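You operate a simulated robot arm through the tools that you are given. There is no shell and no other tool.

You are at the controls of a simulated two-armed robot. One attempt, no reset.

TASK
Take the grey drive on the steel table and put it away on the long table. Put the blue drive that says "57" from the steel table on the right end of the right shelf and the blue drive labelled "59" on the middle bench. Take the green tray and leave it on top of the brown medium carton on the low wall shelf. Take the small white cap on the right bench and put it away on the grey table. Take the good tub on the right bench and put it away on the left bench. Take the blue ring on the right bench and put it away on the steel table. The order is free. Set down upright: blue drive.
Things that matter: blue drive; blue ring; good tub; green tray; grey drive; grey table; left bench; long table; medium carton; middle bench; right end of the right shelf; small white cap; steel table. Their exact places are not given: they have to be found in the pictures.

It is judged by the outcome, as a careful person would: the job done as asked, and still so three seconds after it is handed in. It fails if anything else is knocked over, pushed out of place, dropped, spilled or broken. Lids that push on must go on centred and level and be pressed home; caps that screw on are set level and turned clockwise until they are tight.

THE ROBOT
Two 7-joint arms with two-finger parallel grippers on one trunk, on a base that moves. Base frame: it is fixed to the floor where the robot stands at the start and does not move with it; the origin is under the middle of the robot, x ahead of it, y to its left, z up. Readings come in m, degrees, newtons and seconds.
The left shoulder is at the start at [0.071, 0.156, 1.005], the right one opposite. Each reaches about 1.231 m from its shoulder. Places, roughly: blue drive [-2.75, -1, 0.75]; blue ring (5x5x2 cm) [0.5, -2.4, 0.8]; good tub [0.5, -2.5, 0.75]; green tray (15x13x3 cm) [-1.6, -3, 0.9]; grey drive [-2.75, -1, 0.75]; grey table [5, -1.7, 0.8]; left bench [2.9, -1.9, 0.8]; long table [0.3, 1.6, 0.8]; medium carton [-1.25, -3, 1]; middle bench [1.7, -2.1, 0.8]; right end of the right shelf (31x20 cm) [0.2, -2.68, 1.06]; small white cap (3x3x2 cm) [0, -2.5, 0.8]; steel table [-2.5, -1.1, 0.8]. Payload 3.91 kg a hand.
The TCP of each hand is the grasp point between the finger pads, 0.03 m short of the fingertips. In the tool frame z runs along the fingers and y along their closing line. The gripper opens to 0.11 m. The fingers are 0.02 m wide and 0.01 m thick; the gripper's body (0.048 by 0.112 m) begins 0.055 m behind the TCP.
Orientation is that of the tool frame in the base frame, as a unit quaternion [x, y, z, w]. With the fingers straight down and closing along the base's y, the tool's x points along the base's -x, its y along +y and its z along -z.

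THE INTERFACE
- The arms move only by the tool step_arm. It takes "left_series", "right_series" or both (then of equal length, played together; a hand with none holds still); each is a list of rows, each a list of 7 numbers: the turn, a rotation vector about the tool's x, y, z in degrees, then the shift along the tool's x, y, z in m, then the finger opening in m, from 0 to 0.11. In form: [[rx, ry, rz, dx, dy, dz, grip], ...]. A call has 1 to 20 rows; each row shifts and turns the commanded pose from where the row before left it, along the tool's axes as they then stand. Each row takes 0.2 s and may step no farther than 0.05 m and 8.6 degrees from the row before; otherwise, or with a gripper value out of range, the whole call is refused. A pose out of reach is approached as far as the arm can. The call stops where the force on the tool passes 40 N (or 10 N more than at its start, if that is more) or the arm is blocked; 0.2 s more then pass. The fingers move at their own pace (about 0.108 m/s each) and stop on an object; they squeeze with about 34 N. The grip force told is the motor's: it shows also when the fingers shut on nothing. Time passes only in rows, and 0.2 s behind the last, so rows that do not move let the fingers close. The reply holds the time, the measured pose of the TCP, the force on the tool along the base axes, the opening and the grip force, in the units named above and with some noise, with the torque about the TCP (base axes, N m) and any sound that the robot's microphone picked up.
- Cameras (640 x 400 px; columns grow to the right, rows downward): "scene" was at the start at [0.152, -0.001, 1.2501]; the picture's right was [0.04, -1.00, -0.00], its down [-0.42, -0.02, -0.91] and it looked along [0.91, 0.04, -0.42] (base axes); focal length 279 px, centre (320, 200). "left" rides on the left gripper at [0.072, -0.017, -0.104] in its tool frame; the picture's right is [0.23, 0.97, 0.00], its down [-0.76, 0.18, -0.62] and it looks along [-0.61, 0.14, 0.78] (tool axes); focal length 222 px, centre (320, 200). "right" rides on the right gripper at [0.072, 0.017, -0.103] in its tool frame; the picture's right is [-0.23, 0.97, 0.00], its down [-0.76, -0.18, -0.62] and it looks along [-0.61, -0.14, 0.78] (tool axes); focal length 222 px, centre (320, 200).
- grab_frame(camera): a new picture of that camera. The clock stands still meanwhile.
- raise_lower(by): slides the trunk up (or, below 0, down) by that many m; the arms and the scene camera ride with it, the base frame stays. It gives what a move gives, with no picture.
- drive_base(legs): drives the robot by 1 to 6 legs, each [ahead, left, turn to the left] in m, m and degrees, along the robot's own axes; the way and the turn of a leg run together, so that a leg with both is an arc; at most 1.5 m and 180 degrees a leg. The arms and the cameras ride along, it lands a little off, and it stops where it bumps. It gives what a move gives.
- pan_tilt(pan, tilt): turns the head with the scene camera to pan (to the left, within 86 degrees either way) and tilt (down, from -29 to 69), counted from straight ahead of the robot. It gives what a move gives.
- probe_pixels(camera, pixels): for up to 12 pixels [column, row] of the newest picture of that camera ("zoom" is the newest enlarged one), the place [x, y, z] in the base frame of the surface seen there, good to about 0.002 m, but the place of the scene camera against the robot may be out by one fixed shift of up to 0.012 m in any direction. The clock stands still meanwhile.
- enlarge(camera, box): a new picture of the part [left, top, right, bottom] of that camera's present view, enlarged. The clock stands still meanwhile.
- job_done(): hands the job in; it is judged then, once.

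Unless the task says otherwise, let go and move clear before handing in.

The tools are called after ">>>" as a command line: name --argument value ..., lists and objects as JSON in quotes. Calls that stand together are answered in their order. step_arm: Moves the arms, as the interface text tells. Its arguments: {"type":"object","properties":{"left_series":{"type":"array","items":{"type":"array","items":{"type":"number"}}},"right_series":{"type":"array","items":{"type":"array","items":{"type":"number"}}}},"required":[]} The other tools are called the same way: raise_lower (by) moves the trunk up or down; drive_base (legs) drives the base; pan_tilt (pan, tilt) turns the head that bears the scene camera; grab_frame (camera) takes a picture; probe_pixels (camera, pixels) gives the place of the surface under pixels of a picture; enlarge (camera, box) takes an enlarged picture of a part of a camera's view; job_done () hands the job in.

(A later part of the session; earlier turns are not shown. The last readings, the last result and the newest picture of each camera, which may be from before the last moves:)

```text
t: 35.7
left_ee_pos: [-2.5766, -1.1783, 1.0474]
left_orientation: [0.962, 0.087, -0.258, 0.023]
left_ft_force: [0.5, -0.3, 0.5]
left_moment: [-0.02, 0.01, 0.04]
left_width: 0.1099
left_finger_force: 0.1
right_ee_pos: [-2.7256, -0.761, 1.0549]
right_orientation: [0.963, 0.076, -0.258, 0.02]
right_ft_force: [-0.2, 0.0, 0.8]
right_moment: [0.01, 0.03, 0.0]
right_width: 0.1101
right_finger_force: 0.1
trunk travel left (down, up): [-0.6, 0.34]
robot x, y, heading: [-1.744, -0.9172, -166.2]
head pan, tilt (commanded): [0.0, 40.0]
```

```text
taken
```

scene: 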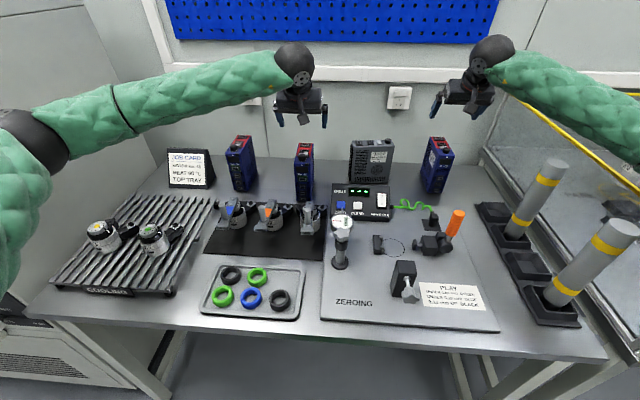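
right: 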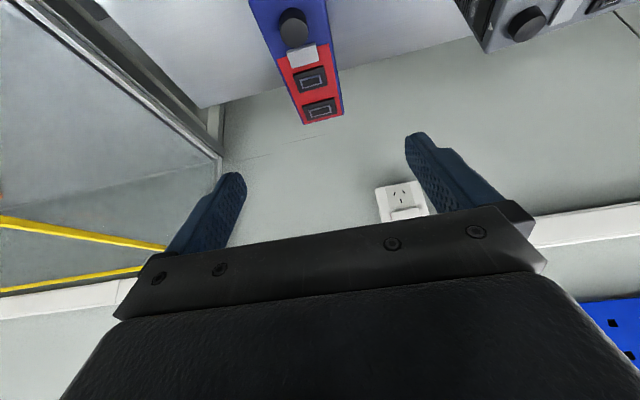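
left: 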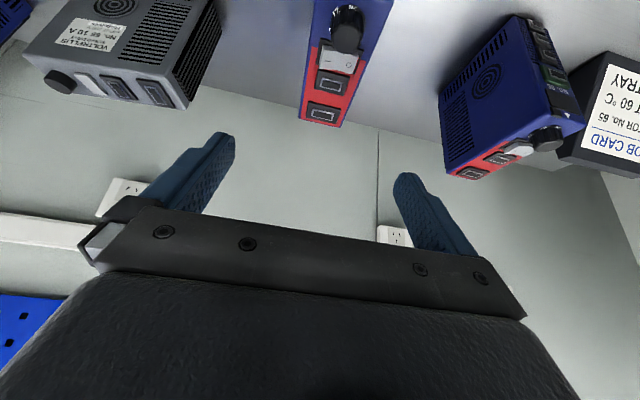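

Both drives lie centred between their open fingers. I lower both hands to z≈0.90 to straddle them.

>>> step_arm --left_series '[[0, 0, 0, 0.0183, 0.0005, 0.0316, 0.11], [0, 0, 0, 0.0183, 0.0005, 0.0316, 0.11], [0, 0, 0, 0.0183, 0.0005, 0.0316, 0.11], [0, 0, 0, 0.0183, 0.0005, 0.0316, 0.11], [0, 0, 0, 0, 0, 0, 0.11]]' --right_series '[[0, 0, 0, 0.0184, 0, 0.0338, 0.11], [0, 0, 0, 0.0184, 0, 0.0338, 0.11], [0, 0, 0, 0.0184, 0, 0.0338, 0.11], [0, 0, 0, 0.0184, 0, 0.0338, 0.11], [0, 0, 0, 0, 0, 0, 0.11]]'

>>> grab_frame --camera "left"

>>> grab_frame --camera "right"

>>> enlarge --camera "scene" --box '[230, 50, 510, 230]'

```text
t: 37.1
left_ee_pos: [-2.6059, -1.1989, 0.9137]
left_orientation: [0.96, 0.101, -0.261, 0.018]
left_ft_force: [-1.2, -0.9, -0.2]
left_moment: [0.01, -0.01, 0.02]
left_width: 0.1097
left_finger_force: 0.1
right_ee_pos: [-2.7816, -0.7701, 0.9532]
right_orientation: [0.955, 0.08, -0.285, 0.015]
right_ft_force: [-1.2, 0.1, -0.5]
right_moment: [0.01, 0.01, 0.04]
right_width: 0.1099
right_finger_force: 0.0
trunk travel left (down, up): [-0.6, 0.34]
robot x, y, heading: [-1.7881, -0.9035, -164.8]
head pan, tilt (commanded): [0.0, 40.0]
stopped in row 5 (left hand): the arm was blocked; the commanded pose is now the measured one
```

```text
taken
```

left: 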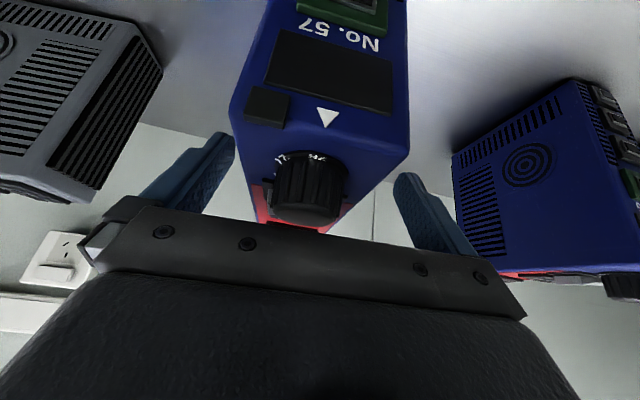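

```text
taken
```

right: 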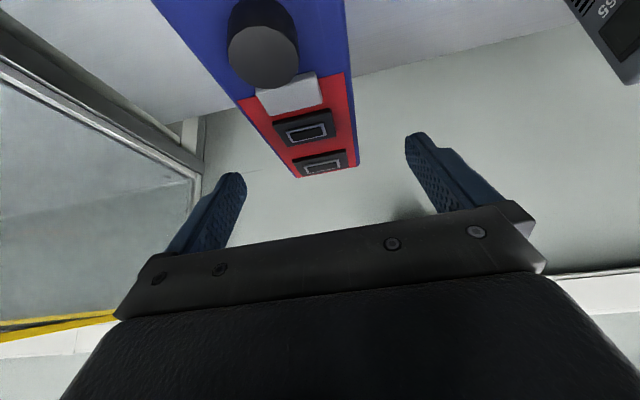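

```text
2.22 times, centred on (370, 140) of scene
```

zoom: 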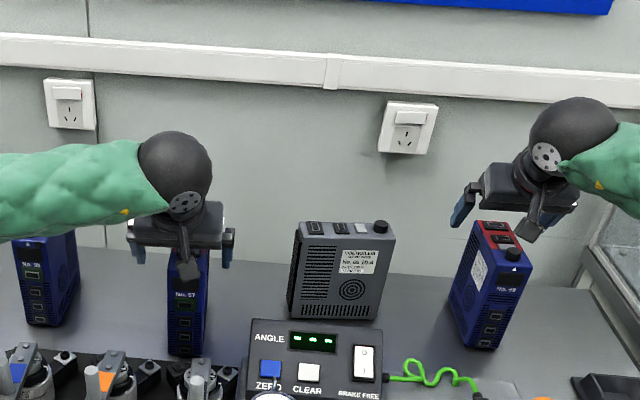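

The left arm was reported blocked and the base shifted ~4 cm forward, so some arm part touched something. I look at the full scene before anything else.

>>> grab_frame --camera "scene"

>>> pan_tilt --pan 50 --tilt 40

>>> grab_frame --camera "scene"

>>> pan_tilt --pan -50 --tilt 40

>>> grab_frame --camera "scene"

```text
taken
```

scene: 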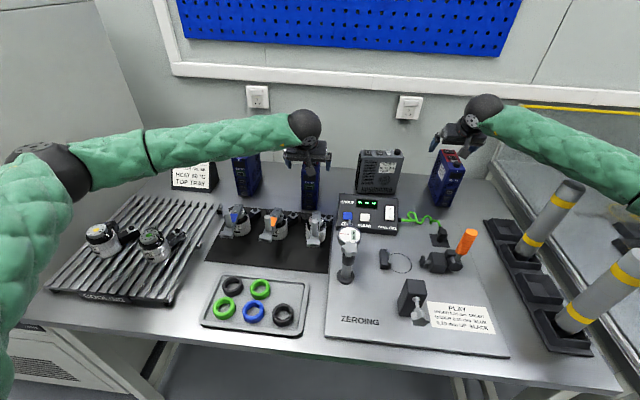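

```text
t: 38.3
left_ee_pos: [-2.6012, -1.1971, 0.92]
left_orientation: [0.959, 0.103, -0.264, 0.023]
left_ft_force: [0.3, 0.1, -0.3]
left_moment: [0.0, 0.0, 0.02]
left_width: 0.1101
left_finger_force: 0.1
right_ee_pos: [-2.7791, -0.773, 0.9548]
right_orientation: [0.955, 0.084, -0.285, 0.02]
right_ft_force: [-0.7, 0.9, 0.1]
right_moment: [-0.03, -0.01, 0.02]
right_width: 0.1099
right_finger_force: 0.1
trunk travel left (down, up): [-0.6, 0.34]
robot x, y, heading: [-1.7844, -0.9063, -164.1]
head pan, tilt (commanded): [50.0, 40.0]
```

```text
taken
```

scene: 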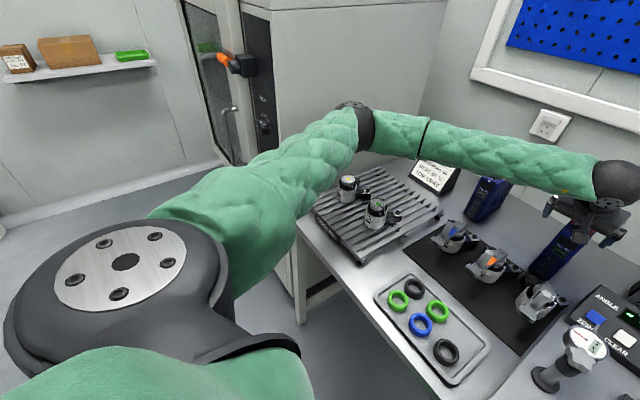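

```text
t: 40.1
left_ee_pos: [-2.6008, -1.1969, 0.9198]
left_orientation: [0.959, 0.102, -0.263, 0.023]
left_ft_force: [-0.7, -0.4, -0.1]
left_moment: [0.03, 0.01, 0.03]
left_width: 0.1102
left_finger_force: 0.1
right_ee_pos: [-2.7801, -0.7732, 0.9541]
right_orientation: [0.955, 0.085, -0.285, 0.021]
right_ft_force: [-0.7, -0.1, -0.6]
right_moment: [0.0, -0.01, 0.01]
right_width: 0.1102
right_finger_force: 0.0
trunk travel left (down, up): [-0.6, 0.34]
robot x, y, heading: [-1.7883, -0.9036, -164.1]
head pan, tilt (commanded): [-50.0, 40.0]
```

```text
taken
```

scene: 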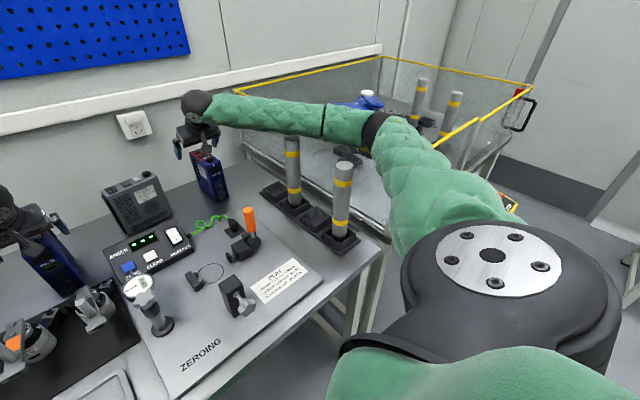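

The right forearm lies over the bin's rim (around 330-380,120 in the last picture) and the left elbow is near the oven; lowering the arm pushed the base. I lift the trunk to clear the contact.

>>> raise_lower --by 0.15

>>> grab_frame --camera "scene"

>>> probe_pixels --camera "scene" --pixels '[[330, 80], [300, 100], [380, 110], [400, 60], [350, 140], [480, 130], [520, 90]]'

```text
t: 41.8
left_ee_pos: [-2.6153, -1.1811, 1.0526]
left_orientation: [0.961, 0.097, -0.256, 0.027]
left_ft_force: [0.1, 0.2, 0.4]
left_moment: [-0.02, -0.03, -0.01]
left_width: 0.1098
left_finger_force: 0.0
right_ee_pos: [-2.7861, -0.7561, 1.0675]
right_orientation: [0.959, 0.081, -0.269, 0.023]
right_ft_force: [-0.3, 0.3, -0.4]
right_moment: [-0.01, -0.01, -0.01]
right_width: 0.1098
right_finger_force: 0.1
trunk travel left (down, up): [-0.75, 0.19]
robot x, y, heading: [-1.7874, -0.9047, -164.6]
head pan, tilt (commanded): [-50.0, 40.0]
```

```text
taken
```

scene: 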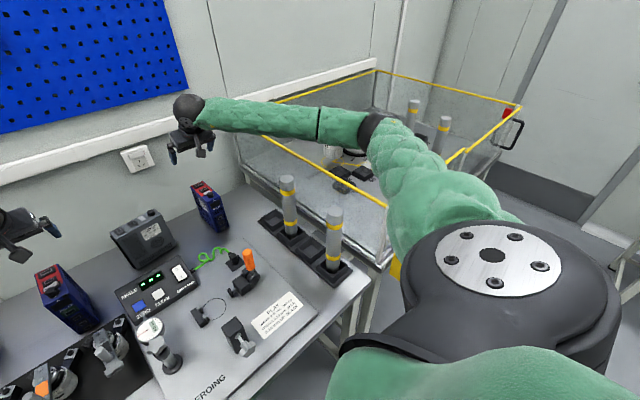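

```text
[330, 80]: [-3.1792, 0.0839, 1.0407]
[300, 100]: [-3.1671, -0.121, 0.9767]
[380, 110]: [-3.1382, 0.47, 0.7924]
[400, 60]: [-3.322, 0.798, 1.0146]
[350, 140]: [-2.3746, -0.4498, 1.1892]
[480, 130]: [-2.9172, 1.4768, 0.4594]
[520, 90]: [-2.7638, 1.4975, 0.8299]
```

The forearm is now above the rim (rim z≈1.03, elbow z≈1.19). I raise more for margin and check the left elbow against the oven.

>>> raise_lower --by 0.15

>>> pan_tilt --pan 50 --tilt 40

>>> grab_frame --camera "scene"

>>> probe_pixels --camera "scene" --pixels '[[340, 110], [370, 110], [355, 130], [300, 100], [255, 40], [245, 70], [270, 60], [390, 110]]'

```text
t: 43.6
left_ee_pos: [-2.6133, -1.1827, 1.2041]
left_orientation: [0.961, 0.096, -0.257, 0.026]
left_ft_force: [-0.2, 0.1, -1.0]
left_moment: [-0.02, 0.0, 0.01]
left_width: 0.11
left_finger_force: 0.1
right_ee_pos: [-2.7852, -0.7591, 1.2173]
right_orientation: [0.959, 0.082, -0.271, 0.023]
right_ft_force: [-0.8, 0.0, -1.1]
right_moment: [-0.01, 0.02, 0.01]
right_width: 0.1099
right_finger_force: 0.1
trunk travel left (down, up): [-0.9, 0.04]
robot x, y, heading: [-1.7857, -0.906, -164.3]
head pan, tilt (commanded): [-50.0, 40.0]
```

```text
t: 45.3
left_ee_pos: [-2.6128, -1.1822, 1.2061]
left_orientation: [0.961, 0.098, -0.257, 0.027]
left_ft_force: [0.3, 0.6, 0.0]
left_moment: [-0.02, 0.01, 0.01]
left_width: 0.1099
left_finger_force: 0.0
right_ee_pos: [-2.7839, -0.7595, 1.2178]
right_orientation: [0.959, 0.081, -0.27, 0.024]
right_ft_force: [0.3, 0.1, 0.6]
right_moment: [-0.05, 0.01, 0.0]
right_width: 0.1101
right_finger_force: 0.1
trunk travel left (down, up): [-0.9, 0.04]
robot x, y, heading: [-1.7858, -0.9054, -164.8]
head pan, tilt (commanded): [50.0, 40.0]
```

```text
taken
```

scene: 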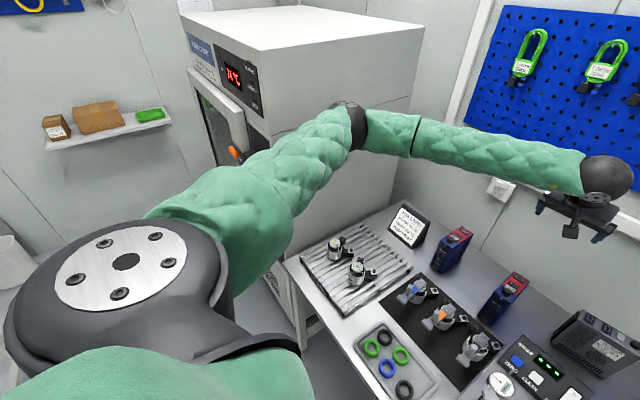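

```text
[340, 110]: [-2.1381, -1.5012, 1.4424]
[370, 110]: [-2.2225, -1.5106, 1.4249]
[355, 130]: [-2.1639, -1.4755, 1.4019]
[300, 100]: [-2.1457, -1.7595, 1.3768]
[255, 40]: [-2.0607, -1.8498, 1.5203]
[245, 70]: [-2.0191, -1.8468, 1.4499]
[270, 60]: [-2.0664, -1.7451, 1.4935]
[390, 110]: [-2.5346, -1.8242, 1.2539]
```

The left elbow is ~0.15 m clear of the oven, so only the right forearm had been on the bin rim. I re-view both drives with wrist cameras.

>>> grab_frame --camera "left"

>>> grab_frame --camera "right"

```text
taken
```

left: 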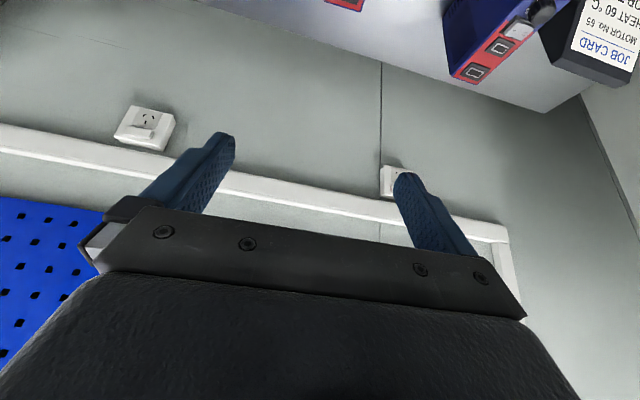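

```text
taken
```

right: 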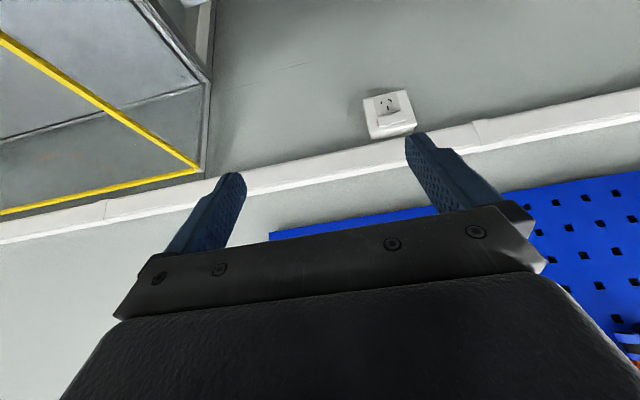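

Hands are ~4–5 cm too far forward after the base shift. I bring them back over the drives at z≈1.05 and check again.

>>> step_arm --left_series '[[0, 0, 0, 0.0271, 0.0013, 0.0291, 0.11], [0, 0, 0, 0.0271, 0.0013, 0.0291, 0.11], [0, 0, 0, 0.0271, 0.0013, 0.0291, 0.11], [0, 0, 0, 0.0271, 0.0013, 0.0291, 0.11], [0, 0, 0, 0, 0, 0, 0.11]]' --right_series '[[0, 0, 0, 0.033, 0.0027, 0.0282, 0.11], [0, 0, 0, 0.033, 0.0027, 0.0282, 0.11], [0, 0, 0, 0.033, 0.0027, 0.0282, 0.11], [0, 0, 0, 0.033, 0.0027, 0.0282, 0.11], [0, 0, 0, 0, 0, 0, 0.11]]'

>>> pan_tilt --pan -40 --tilt 45

>>> grab_frame --camera "scene"

>>> grab_frame --camera "left"

>>> grab_frame --camera "right"

```text
t: 46.5
left_ee_pos: [-2.5788, -1.1802, 1.0462]
left_orientation: [0.961, 0.097, -0.258, 0.027]
left_ft_force: [-0.6, 0.3, -0.2]
left_moment: [0.03, -0.01, 0.02]
left_width: 0.1098
left_finger_force: 0.1
right_ee_pos: [-2.7317, -0.7619, 1.0582]
right_orientation: [0.959, 0.081, -0.27, 0.023]
right_ft_force: [0.4, -0.7, 0.0]
right_moment: [0.02, 0.03, -0.01]
right_width: 0.1099
right_finger_force: 0.1
trunk travel left (down, up): [-0.9, 0.04]
robot x, y, heading: [-1.7818, -0.9015, -164.7]
head pan, tilt (commanded): [50.0, 40.0]
```

```text
t: 48.2
left_ee_pos: [-2.5791, -1.1797, 1.045]
left_orientation: [0.961, 0.098, -0.258, 0.027]
left_ft_force: [0.0, 0.4, -0.3]
left_moment: [0.04, 0.01, 0.01]
left_width: 0.1102
left_finger_force: 0.1
right_ee_pos: [-2.732, -0.7608, 1.0585]
right_orientation: [0.959, 0.082, -0.272, 0.024]
right_ft_force: [0.0, -0.5, 0.2]
right_moment: [0.0, 0.0, 0.0]
right_width: 0.1099
right_finger_force: 0.1
trunk travel left (down, up): [-0.9, 0.04]
robot x, y, heading: [-1.785, -0.9028, -164.4]
head pan, tilt (commanded): [-40.0, 45.0]
```

```text
taken
```

scene: 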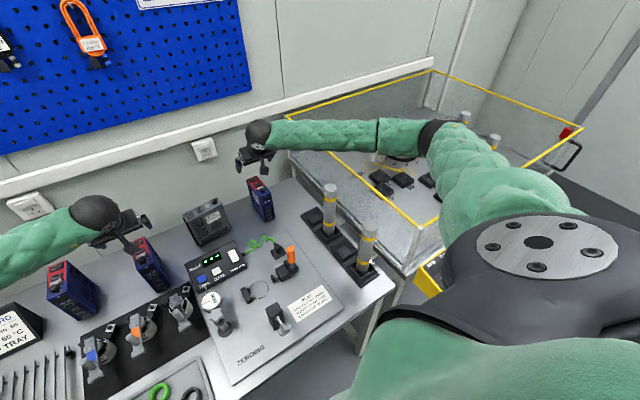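

```text
taken
```

left: 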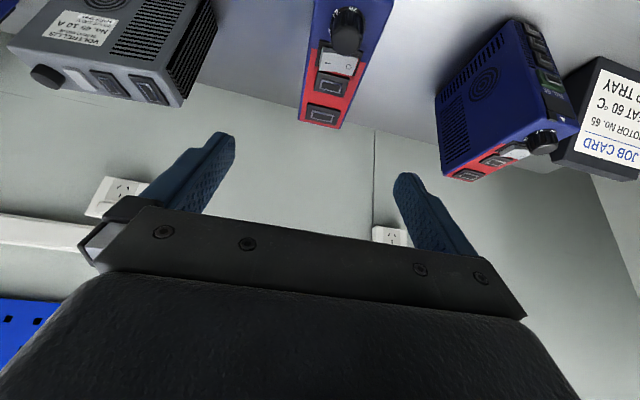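

```text
taken
```

right: 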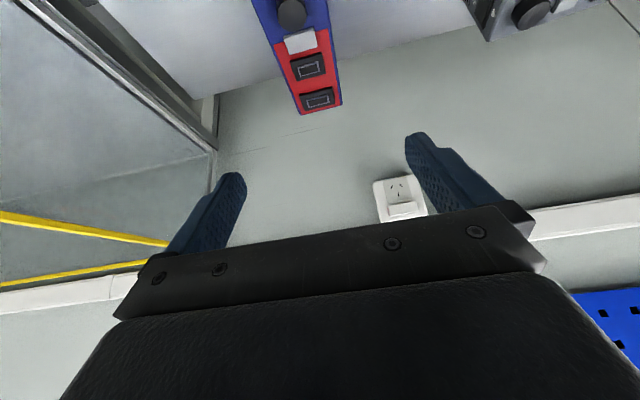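

The right forearm now clears the bin. I verify drive positions in wrist frames before descending.

>>> probe_pixels --camera "left" --pixels '[[301, 116], [337, 126], [308, 60], [365, 70], [330, 125], [372, 55]]'

>>> probe_pixels --camera "right" --pixels '[[303, 112], [339, 104], [279, 60], [331, 50], [268, 40], [320, 108]]'

```text
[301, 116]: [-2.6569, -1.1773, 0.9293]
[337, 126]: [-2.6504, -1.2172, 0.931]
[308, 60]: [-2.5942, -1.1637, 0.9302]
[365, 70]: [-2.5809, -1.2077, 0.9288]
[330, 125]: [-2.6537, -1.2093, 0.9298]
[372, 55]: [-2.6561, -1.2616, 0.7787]
```

```text
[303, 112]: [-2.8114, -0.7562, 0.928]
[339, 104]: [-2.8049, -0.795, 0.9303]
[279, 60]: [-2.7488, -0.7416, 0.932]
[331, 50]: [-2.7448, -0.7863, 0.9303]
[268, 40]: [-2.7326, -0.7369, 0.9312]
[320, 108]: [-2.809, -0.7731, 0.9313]
```

Both are aligned within a few mm. I descend to z≈0.90 on both.

>>> step_arm --left_series '[[0, 0, 0, 0.0181, 0.001, 0.0313, 0.11], [0, 0, 0, 0.0181, 0.001, 0.0313, 0.11], [0, 0, 0, 0.0181, 0.001, 0.0313, 0.11], [0, 0, 0, 0.0181, 0.001, 0.0313, 0.11], [0, 0, 0, 0, 0, 0, 0.11]]' --right_series '[[0, 0, 0, 0.0205, 0, 0.0336, 0.11], [0, 0, 0, 0.0205, 0, 0.0336, 0.11], [0, 0, 0, 0.0205, 0, 0.0336, 0.11], [0, 0, 0, 0.0205, 0, 0.0336, 0.11], [0, 0, 0, 0, 0, 0, 0.11]]'

>>> grab_frame --camera "scene"

>>> grab_frame --camera "left"

>>> grab_frame --camera "right"

```text
t: 49.4
left_ee_pos: [-2.5776, -1.1842, 0.9048]
left_orientation: [0.961, 0.098, -0.257, 0.027]
left_ft_force: [0.6, -0.1, 0.0]
left_moment: [0.0, -0.01, 0.05]
left_width: 0.1098
left_finger_force: 0.0
right_ee_pos: [-2.7317, -0.7613, 0.8914]
right_orientation: [0.959, 0.081, -0.271, 0.024]
right_ft_force: [0.3, -1.0, -0.6]
right_moment: [0.02, -0.01, 0.03]
right_width: 0.1099
right_finger_force: 0.1
trunk travel left (down, up): [-0.9, 0.04]
robot x, y, heading: [-1.7836, -0.9052, -164.8]
head pan, tilt (commanded): [-40.0, 45.0]
```

```text
taken
```

scene: 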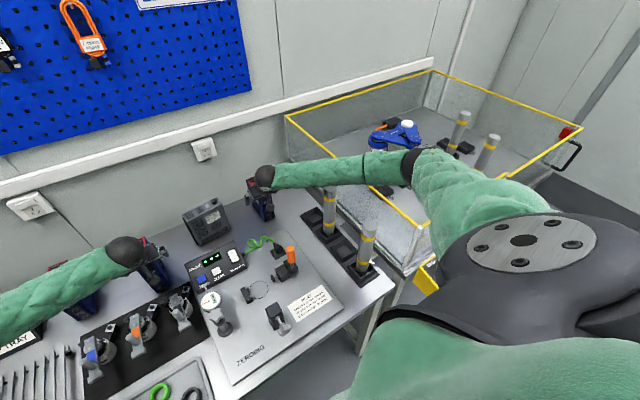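

```text
taken
```

left: 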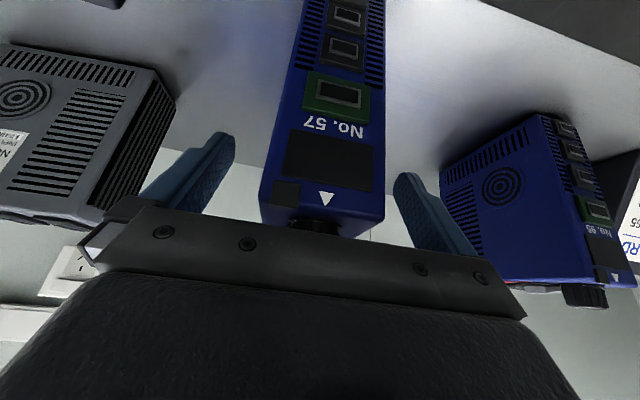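

```text
taken
```

right: 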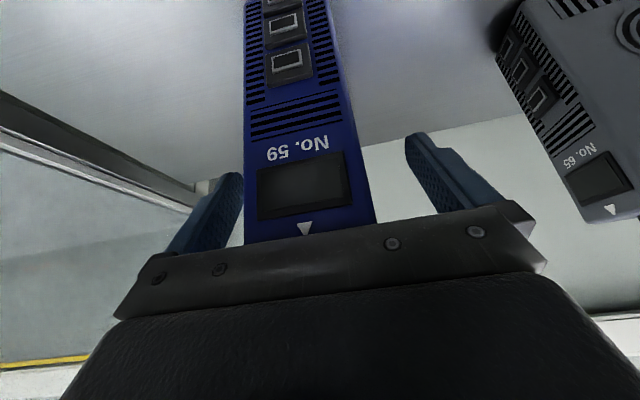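

Fingers straddle both drives; the right hand is 1 cm lower than wanted, so I raise it 1 cm and then close both grippers.

>>> step_arm --left_series '[[0, 0, 0, 0.001, 0, 0.002, 0.11], [0, 0, 0, 0, 0, 0, 0.0], [0, 0, 0, 0, 0, 0, 0.0], [0, 0, 0, 0, 0, 0, 0.0], [0, 0, 0, 0, 0, 0, 0.0], [0, 0, 0, 0, 0, 0, 0.0]]' --right_series '[[0, 0, 0, -0.0052, 0, -0.0085, 0.11], [0, 0, 0, 0, 0, 0, 0.0], [0, 0, 0, 0, 0, 0, 0.0], [0, 0, 0, 0, 0, 0, 0.0], [0, 0, 0, 0, 0, 0, 0.0], [0, 0, 0, 0, 0, 0, 0.0]]'

```text
t: 50.8
left_ee_pos: [-2.5763, -1.1833, 0.9016]
left_orientation: [0.961, 0.098, -0.258, 0.027]
left_ft_force: [0.7, 3.4, 0.7]
left_moment: [0.59, 0.08, -0.15]
left_width: 0.0499
left_finger_force: 34.1
right_ee_pos: [-2.7296, -0.7617, 0.9039]
right_orientation: [0.959, 0.082, -0.27, 0.024]
right_ft_force: [2.4, -0.1, 0.1]
right_moment: [0.18, -0.05, 0.06]
right_width: 0.0497
right_finger_force: 33.5
trunk travel left (down, up): [-0.9, 0.04]
robot x, y, heading: [-1.7846, -0.9067, -164.8]
head pan, tilt (commanded): [-40.0, 45.0]
```

Both grippers stopped at 0.050 m, holding the drives. I lift straight up by 0.16 m.

>>> step_arm --left_series '[[0, 0, 0, -0.0075, 0, -0.013, 0.0], [0, 0, 0, -0.0175, 0, -0.0303, 0.0], [0, 0, 0, -0.0175, 0, -0.0303, 0.0], [0, 0, 0, -0.0175, 0, -0.0303, 0.0], [0, 0, 0, -0.0175, 0, -0.0303, 0.0], [0, 0, 0, 0, 0, 0, 0.0]]' --right_series '[[0, 0, 0, -0.0078, 0, -0.0128, 0.0], [0, 0, 0, -0.0182, 0, -0.0299, 0.0], [0, 0, 0, -0.0182, 0, -0.0299, 0.0], [0, 0, 0, -0.0182, 0, -0.0299, 0.0], [0, 0, 0, -0.0182, 0, -0.0299, 0.0], [0, 0, 0, 0, 0, 0, 0.0]]'

>>> pan_tilt --pan 0 --tilt 35

>>> grab_frame --camera "scene"

```text
t: 52.2
left_ee_pos: [-2.5809, -1.1844, 1.0549]
left_orientation: [0.962, 0.097, -0.256, 0.026]
left_ft_force: [-0.3, -0.1, -8.4]
left_moment: [0.07, -0.18, -0.01]
left_width: 0.05
left_finger_force: 34.2
right_ee_pos: [-2.7305, -0.7611, 1.0557]
right_orientation: [0.959, 0.082, -0.268, 0.024]
right_ft_force: [-1.1, 0.2, -8.7]
right_moment: [0.01, -0.21, 0.01]
right_width: 0.0499
right_finger_force: 34.0
trunk travel left (down, up): [-0.9, 0.04]
robot x, y, heading: [-1.7828, -0.9038, -164.7]
head pan, tilt (commanded): [-40.0, 45.0]
```

```text
t: 53.2
left_ee_pos: [-2.5796, -1.1845, 1.0542]
left_orientation: [0.961, 0.096, -0.257, 0.026]
left_ft_force: [0.5, -0.4, -8.5]
left_moment: [0.04, -0.2, 0.0]
left_width: 0.05
left_finger_force: 33.8
right_ee_pos: [-2.7297, -0.7606, 1.056]
right_orientation: [0.959, 0.082, -0.269, 0.025]
right_ft_force: [0.6, 0.2, -8.5]
right_moment: [0.05, -0.19, -0.02]
right_width: 0.0502
right_finger_force: 33.9
trunk travel left (down, up): [-0.9, 0.04]
robot x, y, heading: [-1.7827, -0.9075, -164.8]
head pan, tilt (commanded): [0.0, 35.0]
```

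```text
taken
```

scene: 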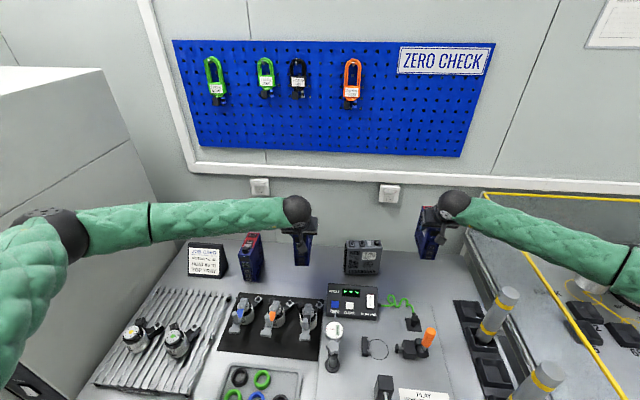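

Both drives are lifted cleanly (about 0.87 kg each). I raise them another 0.15 m so they pass above the tubes, then back the base away.

>>> step_arm --left_series '[[0, 0, 0, -0.0188, 0, -0.0325, 0.0], [0, 0, 0, -0.0188, 0, -0.0325, 0.0], [0, 0, 0, -0.0188, 0, -0.0325, 0.0], [0, 0, 0, -0.0188, 0, -0.0325, 0.0], [0, 0, 0, 0, 0, 0, 0.0]]' --right_series '[[0, 0, 0, -0.0195, 0, -0.032, 0.0], [0, 0, 0, -0.0195, 0, -0.032, 0.0], [0, 0, 0, -0.0195, 0, -0.032, 0.0], [0, 0, 0, -0.0195, 0, -0.032, 0.0], [0, 0, 0, 0, 0, 0, 0.0]]'

>>> drive_base --legs '[[-0.7, 0, 0]]'

>>> grab_frame --camera "scene"

```text
t: 54.5
left_ee_pos: [-2.579, -1.1844, 1.2083]
left_orientation: [0.961, 0.097, -0.256, 0.027]
left_ft_force: [0.9, -0.1, -8.5]
left_moment: [0.04, -0.17, 0.05]
left_width: 0.0499
left_finger_force: 34.0
right_ee_pos: [-2.7288, -0.7639, 1.2074]
right_orientation: [0.959, 0.083, -0.269, 0.025]
right_ft_force: [0.1, -0.4, -9.1]
right_moment: [0.02, -0.19, -0.01]
right_width: 0.0498
right_finger_force: 34.6
trunk travel left (down, up): [-0.9, 0.04]
robot x, y, heading: [-1.7836, -0.9052, -164.8]
head pan, tilt (commanded): [0.0, 35.0]
```

```text
t: 58.3
left_ee_pos: [-1.9057, -0.9985, 1.2079]
left_orientation: [0.961, 0.098, -0.256, 0.027]
left_ft_force: [-0.2, 0.0, -8.5]
left_moment: [0.04, -0.21, -0.01]
left_width: 0.0501
left_finger_force: 33.7
right_ee_pos: [-2.0565, -0.5793, 1.2074]
right_orientation: [0.959, 0.082, -0.27, 0.025]
right_ft_force: [0.0, 0.3, -8.0]
right_moment: [0.05, -0.18, 0.0]
right_width: 0.0495
right_finger_force: 34.0
trunk travel left (down, up): [-0.9, 0.04]
robot x, y, heading: [-1.1107, -0.7191, -164.6]
head pan, tilt (commanded): [0.0, 35.0]
```

```text
taken
```

scene: 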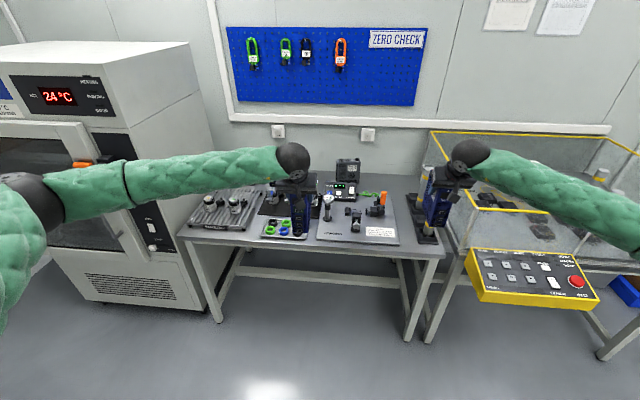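

The drives are clear of the table. I pull both hands closer in before travelling to the right bench.

>>> step_arm --left_series '[[0, 0, 0, 0.0372, 0.02, -0.0215, 0.0], [0, 0, 0, 0.0372, 0.02, -0.0215, 0.0], [0, 0, 0, 0.0372, 0.02, -0.0215, 0.0], [0, 0, 0, 0.0372, 0.02, -0.0215, 0.0], [0, 0, 0, 0.0372, 0.02, -0.0215, 0.0], [0, 0, 0, 0.0372, 0.02, -0.0215, 0.0], [0, 0, 0, 0.0372, 0.02, -0.0215, 0.0], [0, 0, 0, 0, 0, 0, 0.0]]' --right_series '[[0, 0, 0, 0.0372, 0, -0.0215, 0.0], [0, 0, 0, 0.0372, 0, -0.0215, 0.0], [0, 0, 0, 0.0372, 0, -0.0215, 0.0], [0, 0, 0, 0.0372, 0, -0.0215, 0.0], [0, 0, 0, 0.0372, 0, -0.0215, 0.0], [0, 0, 0, 0.0372, 0, -0.0215, 0.0], [0, 0, 0, 0.0372, 0, -0.0215, 0.0], [0, 0, 0, 0, 0, 0, 0.0]]'

```text
t: 60.1
left_ee_pos: [-1.5878, -1.0768, 1.208]
left_orientation: [0.961, 0.097, -0.256, 0.028]
left_ft_force: [-0.5, 0.0, -9.1]
left_moment: [0.04, -0.22, 0.01]
left_width: 0.0499
left_finger_force: 33.7
left hand out of reach, approached as far as the arm can: row 7
right_ee_pos: [-1.7609, -0.5284, 1.2003]
right_orientation: [0.959, 0.083, -0.268, 0.025]
right_ft_force: [-0.6, 0.1, -8.6]
right_moment: [0.06, -0.18, 0.02]
right_width: 0.0499
right_finger_force: 33.8
trunk travel left (down, up): [-0.9, 0.04]
robot x, y, heading: [-1.1115, -0.7143, -164.5]
head pan, tilt (commanded): [0.0, 35.0]
```

Both hands are pulled in. I turn to face the right bench and slide left (towards +x) along the room.

>>> drive_base --legs '[[0, 0, 83.5], [0, 1.36, 0], [0.5, 0, 0]]'

>>> pan_tilt --pan 0 --tilt 30

>>> grab_frame --camera "scene"

```text
t: 73.1
left_ee_pos: [0.642, -1.5028, 1.2083]
left_orientation: [0.653, 0.712, -0.173, 0.191]
left_ft_force: [0.1, -0.5, -8.4]
left_moment: [0.22, 0.05, 0.0]
left_width: 0.0498
left_finger_force: 34.0
right_ee_pos: [0.0771, -1.6117, 1.2037]
right_orientation: [0.661, 0.7, -0.185, 0.197]
right_ft_force: [0.7, 0.2, -8.6]
right_moment: [0.19, 0.01, -0.01]
right_width: 0.0499
right_finger_force: 34.5
trunk travel left (down, up): [-0.9, 0.04]
robot x, y, heading: [0.3426, -0.9882, -81.3]
head pan, tilt (commanded): [0.0, 35.0]
```

```text
t: 73.8
left_ee_pos: [0.6408, -1.5031, 1.2085]
left_orientation: [0.653, 0.712, -0.173, 0.191]
left_ft_force: [-0.3, -0.2, -8.6]
left_moment: [0.19, 0.08, 0.02]
left_width: 0.0499
left_finger_force: 34.0
right_ee_pos: [0.0791, -1.6116, 1.2022]
right_orientation: [0.662, 0.698, -0.186, 0.197]
right_ft_force: [0.0, -0.1, -9.5]
right_moment: [0.23, 0.0, -0.01]
right_width: 0.0499
right_finger_force: 33.8
trunk travel left (down, up): [-0.9, 0.04]
robot x, y, heading: [0.341, -0.9869, -81.4]
head pan, tilt (commanded): [0.0, 30.0]
```

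```text
taken
```

scene: 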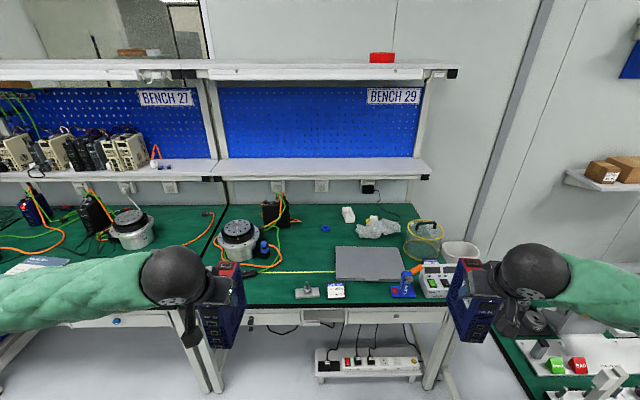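

Bench 29 is in view with its items: a blue ring at (326,228), bubble wrap, a mesh basket, a grey mat. I enlarge to identify the cap and the good tub.

>>> enlarge --camera "scene" --box '[210, 190, 470, 330]'

>>> enlarge --camera "scene" --box '[320, 195, 470, 305]'

>>> enlarge --camera "scene" --box '[490, 300, 640, 400]'

```text
2.46 times, centred on (340, 260) of scene
```

zoom: 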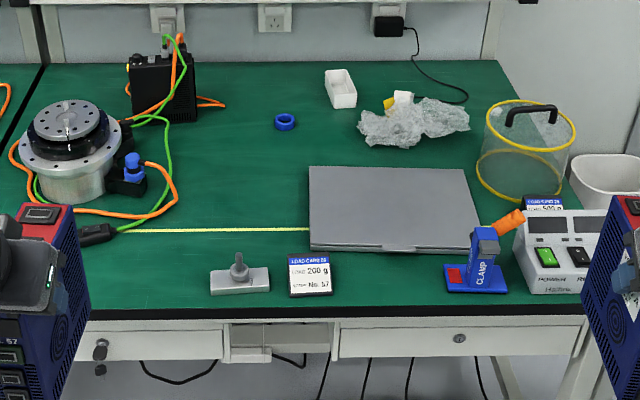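

```text
3.64 times, centred on (395, 250) of scene
```

zoom: 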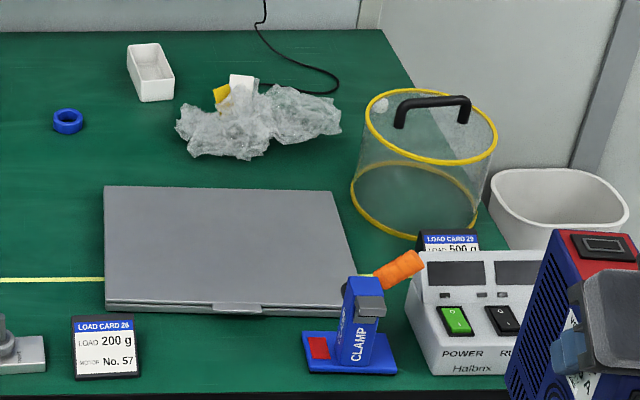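

```text
4.00 times, centred on (565, 350) of scene
```

zoom: 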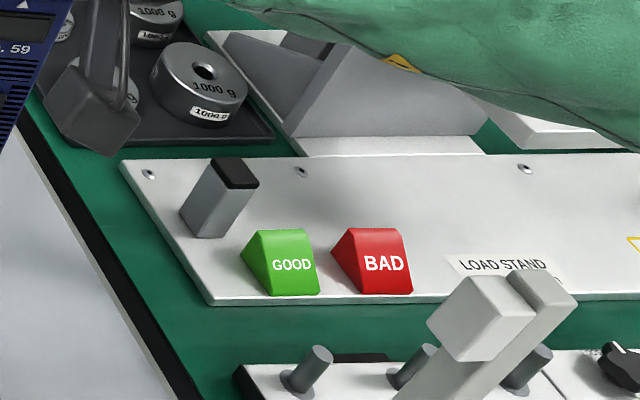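

I probe positions of the ring, the white tub, the bubble-wrapped bits, the clear cover and the small white spot at zoom (380,103).

>>> enlarge --camera "scene" --box '[320, 195, 470, 305]'

>>> probe_pixels --camera "zoom" --pixels '[[68, 118], [150, 75], [240, 88], [222, 95], [380, 103], [430, 110], [430, 180], [360, 225], [560, 200], [220, 250], [280, 120], [145, 50]]'

>>> enlarge --camera "scene" --box '[335, 200, 415, 250]'

>>> enlarge --camera "scene" --box '[395, 205, 475, 265]'

```text
3.64 times, centred on (395, 250) of scene
```

zoom: 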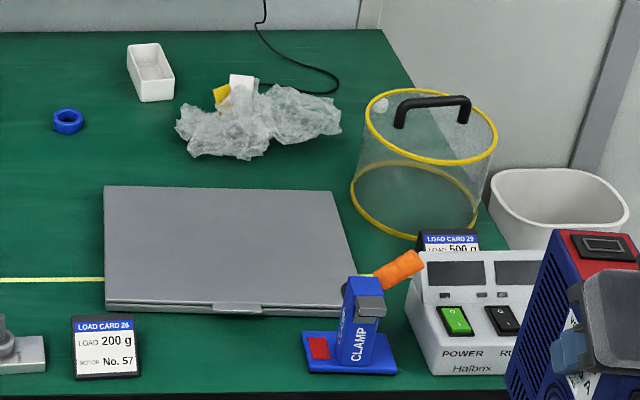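

```text
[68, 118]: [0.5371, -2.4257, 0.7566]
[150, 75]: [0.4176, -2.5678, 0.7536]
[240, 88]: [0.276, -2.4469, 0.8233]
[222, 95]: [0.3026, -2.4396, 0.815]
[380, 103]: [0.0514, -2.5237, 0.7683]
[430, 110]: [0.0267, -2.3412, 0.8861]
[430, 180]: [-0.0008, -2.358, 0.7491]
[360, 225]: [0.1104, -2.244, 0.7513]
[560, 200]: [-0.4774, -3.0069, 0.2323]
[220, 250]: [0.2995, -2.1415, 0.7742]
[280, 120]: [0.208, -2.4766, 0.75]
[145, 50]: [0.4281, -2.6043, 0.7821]
```

```text
8.00 times, centred on (375, 225) of scene
```

zoom: 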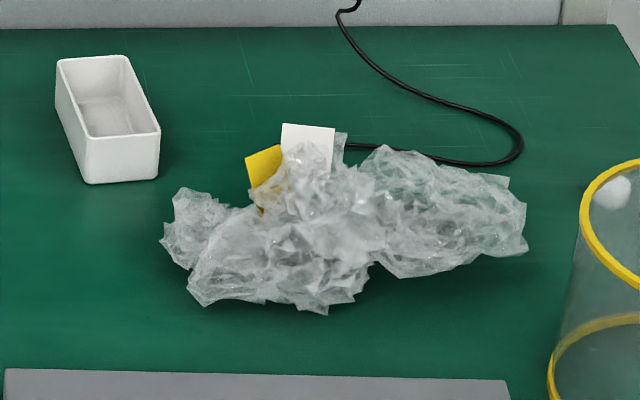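

```text
6.67 times, centred on (435, 235) of scene
```

zoom: 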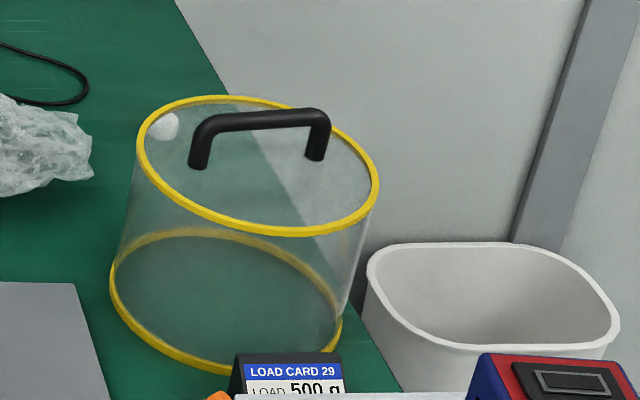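

The cap is at about (0.05,-2.52) behind the clear cover, the white open tub at (0.42,-2.57), the ring at (0.537,-2.426). First the shelf: I probe its edges.

>>> probe_pixels --camera "scene" --pixels '[[425, 173], [330, 177], [240, 177], [425, 163], [400, 160], [330, 163], [380, 160], [300, 160], [440, 77], [300, 308], [440, 303], [360, 308]]'

>>> enlarge --camera "scene" --box '[300, 140, 450, 200]'

```text
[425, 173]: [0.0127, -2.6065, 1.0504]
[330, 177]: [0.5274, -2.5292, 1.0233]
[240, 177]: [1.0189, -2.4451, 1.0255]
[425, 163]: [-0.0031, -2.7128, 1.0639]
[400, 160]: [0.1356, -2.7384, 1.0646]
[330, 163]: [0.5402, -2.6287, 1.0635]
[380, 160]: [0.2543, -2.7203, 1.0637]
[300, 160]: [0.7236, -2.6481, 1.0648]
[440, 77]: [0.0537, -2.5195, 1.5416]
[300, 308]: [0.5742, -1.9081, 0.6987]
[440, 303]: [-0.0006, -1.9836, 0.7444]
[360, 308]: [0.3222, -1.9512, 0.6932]
```

```text
4.27 times, centred on (375, 170) of scene
```

zoom: 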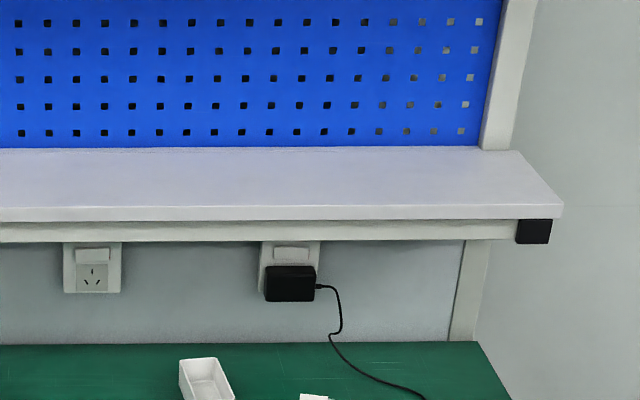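

The shelf's top is z≈1.064, its front edge near y≈-2.58 at x=0.25. I slide right 0.15 m and drive up to about 0.42 m from the bench edge.

>>> drive_base --legs '[[0, -0.14, 0.8], [0.52, 0, 0]]'

>>> grab_frame --camera "scene"

```text
t: 77.7
left_ee_pos: [0.5928, -2.0225, 1.2078]
left_orientation: [0.649, 0.716, -0.171, 0.191]
left_ft_force: [1.6, -0.2, -9.1]
left_moment: [0.18, -0.01, -0.03]
left_width: 0.0499
left_finger_force: 33.8
right_ee_pos: [0.0285, -2.1369, 1.202]
right_orientation: [0.658, 0.703, -0.184, 0.198]
right_ft_force: [-0.3, 0.1, -8.6]
right_moment: [0.18, 0.01, 0.03]
right_width: 0.0499
right_finger_force: 33.7
trunk travel left (down, up): [-0.9, 0.04]
robot x, y, heading: [0.2884, -1.5157, -80.5]
head pan, tilt (commanded): [0.0, 30.0]
```

```text
taken
```

scene: 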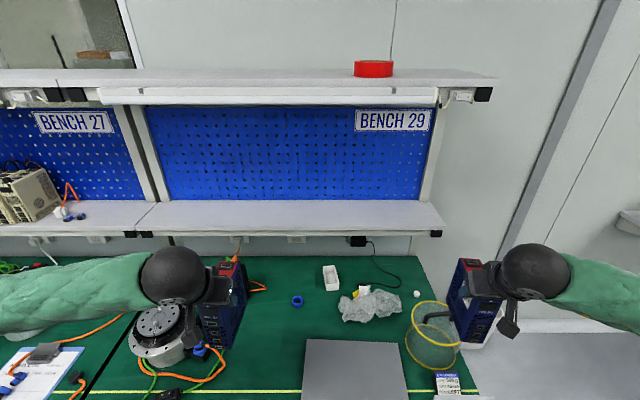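

The shelf spot lies right of my centreline, so the left arm needs me ~0.1 m further right. I check the gap to the bench on my right first.

>>> pan_tilt --pan -65 --tilt 55

>>> grab_frame --camera "scene"

```text
t: 79.0
left_ee_pos: [0.593, -2.0227, 1.208]
left_orientation: [0.649, 0.716, -0.171, 0.191]
left_ft_force: [0.3, 0.3, -8.4]
left_moment: [0.24, 0.02, -0.02]
left_width: 0.0501
left_finger_force: 33.7
right_ee_pos: [0.0294, -2.1383, 1.2023]
right_orientation: [0.658, 0.703, -0.184, 0.198]
right_ft_force: [0.9, -0.7, -8.0]
right_moment: [0.21, 0.0, 0.0]
right_width: 0.05
right_finger_force: 34.2
trunk travel left (down, up): [-0.9, 0.04]
robot x, y, heading: [0.2841, -1.5145, -80.5]
head pan, tilt (commanded): [-65.0, 55.0]
```

```text
taken
```

scene: 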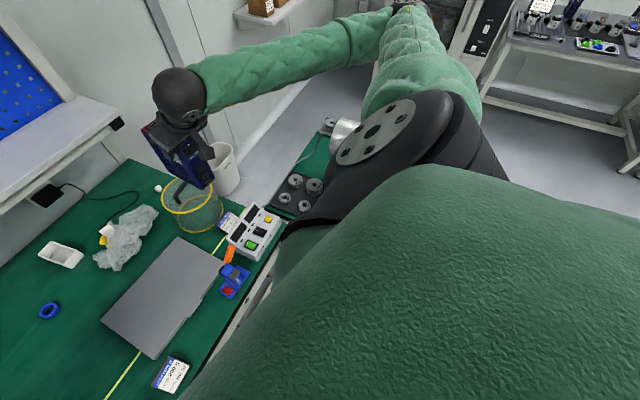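

I probe the tall things on the neighbouring bench under my right arm to be sure a small turn right is safe.

>>> probe_pixels --camera "scene" --pixels '[[345, 130], [325, 127], [300, 180], [320, 140], [270, 215], [285, 228], [340, 60], [385, 20], [225, 150], [250, 235], [180, 90], [158, 187]]'

```text
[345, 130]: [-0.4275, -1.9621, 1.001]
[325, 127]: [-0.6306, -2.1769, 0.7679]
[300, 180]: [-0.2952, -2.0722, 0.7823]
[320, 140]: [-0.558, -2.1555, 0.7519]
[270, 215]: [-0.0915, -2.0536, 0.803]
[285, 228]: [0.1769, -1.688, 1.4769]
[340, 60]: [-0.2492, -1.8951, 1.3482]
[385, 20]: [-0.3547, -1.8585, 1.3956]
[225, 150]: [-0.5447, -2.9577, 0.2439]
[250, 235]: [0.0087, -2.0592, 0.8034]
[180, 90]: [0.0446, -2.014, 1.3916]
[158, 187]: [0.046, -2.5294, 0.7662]
```

The right elbow is at z≈1.35–1.40, well over the neighbouring bench (max 1.0). I raise the left hand 5 cm and turn 14.5° right.

>>> step_arm --left_series '[[0, 0, 0, -0.0188, 0, -0.0325, 0.0], [0, 0, 0, -0.0063, 0, -0.0108, 0.0], [0, 0, 0, 0, 0, 0, 0.0]]'

>>> drive_base --legs '[[0, 0, -14.5]]'

>>> pan_tilt --pan 0 --tilt 20

>>> grab_frame --camera "scene"

```text
t: 79.8
left_ee_pos: [0.5936, -2.0299, 1.2564]
left_orientation: [0.649, 0.716, -0.172, 0.191]
left_ft_force: [0.5, 0.1, -8.8]
left_moment: [0.24, 0.03, -0.01]
left_width: 0.0498
left_finger_force: 34.0
left hand out of reach, approached as far as the arm can: row 1
right_ee_pos: [0.0286, -2.1376, 1.2032]
right_orientation: [0.658, 0.702, -0.185, 0.199]
right_ft_force: [0.1, 0.0, -8.1]
right_moment: [0.21, 0.02, 0.02]
right_width: 0.0496
right_finger_force: 33.7
trunk travel left (down, up): [-0.9, 0.04]
robot x, y, heading: [0.286, -1.5127, -80.6]
head pan, tilt (commanded): [-65.0, 55.0]
```

```text
t: 81.1
left_ee_pos: [0.4502, -2.091, 1.255]
left_orientation: [0.735, 0.627, -0.196, 0.168]
left_ft_force: [-0.1, -1.1, -8.8]
left_moment: [0.2, -0.04, 0.01]
left_width: 0.0498
left_finger_force: 33.7
right_ee_pos: [-0.1228, -2.0518, 1.2028]
right_orientation: [0.743, 0.611, -0.209, 0.173]
right_ft_force: [-0.2, -0.3, -8.0]
right_moment: [0.21, -0.04, 0.01]
right_width: 0.0499
right_finger_force: 33.8
trunk travel left (down, up): [-0.9, 0.04]
robot x, y, heading: [0.2847, -1.5107, -95.3]
head pan, tilt (commanded): [-65.0, 55.0]
```

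```text
t: 82.5
left_ee_pos: [0.4496, -2.0905, 1.2548]
left_orientation: [0.736, 0.626, -0.195, 0.168]
left_ft_force: [-0.5, 0.0, -9.5]
left_moment: [0.21, -0.05, -0.03]
left_width: 0.0496
left_finger_force: 34.0
right_ee_pos: [-0.1235, -2.0517, 1.2029]
right_orientation: [0.744, 0.611, -0.208, 0.173]
right_ft_force: [-0.2, -0.4, -8.7]
right_moment: [0.19, -0.04, 0.04]
right_width: 0.05
right_finger_force: 34.2
trunk travel left (down, up): [-0.9, 0.04]
robot x, y, heading: [0.2861, -1.5112, -95.5]
head pan, tilt (commanded): [0.0, 20.0]
```

```text
taken
```

scene: 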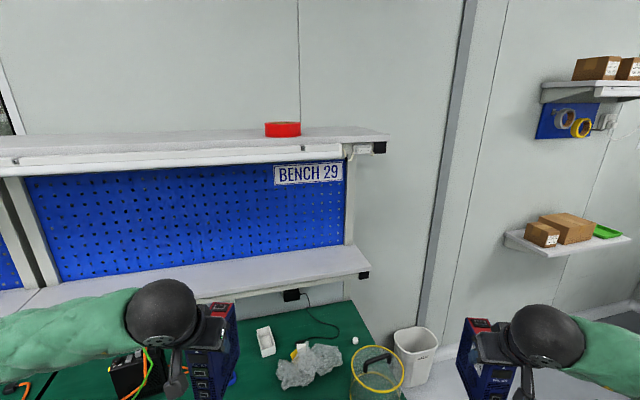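

The shelf right end is ahead (300-365, 260-290). I yaw the left hand 15° to square up with the shelf, lower a little and extend towards it in part.

>>> step_arm --left_series '[[-3.75, 0, -6.495, 0, 0, 0, 0.0], [-3.75, 0, -6.495, 0, 0, 0, 0.0], [0, 0, 0, -0.0332, -0.0188, 0.0236, 0.0], [0, 0, 0, -0.0332, -0.0188, 0.0236, 0.0], [0, 0, 0, -0.0332, -0.0188, 0.0236, 0.0], [0, 0, 0, -0.0332, -0.0188, 0.0236, 0.0], [0, 0, 0, -0.0332, -0.0188, 0.0236, 0.0], [0, 0, 0, -0.0332, -0.0188, 0.0236, 0.0], [0, 0, 0, -0.0332, -0.0188, 0.0236, 0.0], [0, 0, 0, -0.0332, -0.0188, 0.0236, 0.0], [0, 0, 0, 0, 0, 0, 0.0]]'

>>> grab_frame --camera "scene"

```text
t: 84.9
left_ee_pos: [0.3337, -2.4311, 1.2258]
left_orientation: [0.649, 0.716, -0.171, 0.192]
left_ft_force: [0.9, -0.5, -8.0]
left_moment: [0.2, 0.0, 0.0]
left_width: 0.05
left_finger_force: 34.1
right_ee_pos: [-0.1211, -2.0514, 1.2021]
right_orientation: [0.742, 0.613, -0.208, 0.173]
right_ft_force: [-0.5, 1.2, -8.2]
right_moment: [0.23, -0.02, 0.01]
right_width: 0.0501
right_finger_force: 34.0
trunk travel left (down, up): [-0.9, 0.04]
robot x, y, heading: [0.2823, -1.5137, -95.3]
head pan, tilt (commanded): [0.0, 20.0]
```

```text
taken
```

scene: 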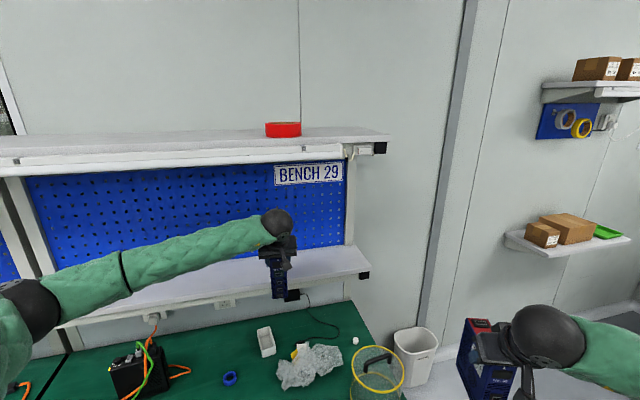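

The drive is nearing the shelf edge at (278,275). I check the wrist ball height against the light above and the shelf surface near it.

>>> probe_pixels --camera "scene" --pixels '[[277, 212], [290, 160], [330, 158], [320, 255], [350, 262], [330, 275], [360, 272], [278, 290], [275, 245]]'

>>> grab_frame --camera "left"

```text
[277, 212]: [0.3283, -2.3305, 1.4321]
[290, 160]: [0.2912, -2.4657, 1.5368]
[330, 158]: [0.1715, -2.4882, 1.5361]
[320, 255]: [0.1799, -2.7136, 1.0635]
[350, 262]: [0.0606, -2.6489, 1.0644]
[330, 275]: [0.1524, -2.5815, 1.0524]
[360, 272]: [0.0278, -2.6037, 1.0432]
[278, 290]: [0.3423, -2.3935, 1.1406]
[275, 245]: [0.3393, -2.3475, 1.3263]
```

```text
taken
```

left: 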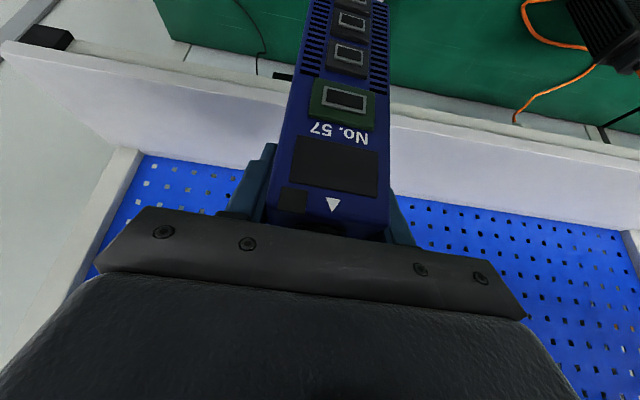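

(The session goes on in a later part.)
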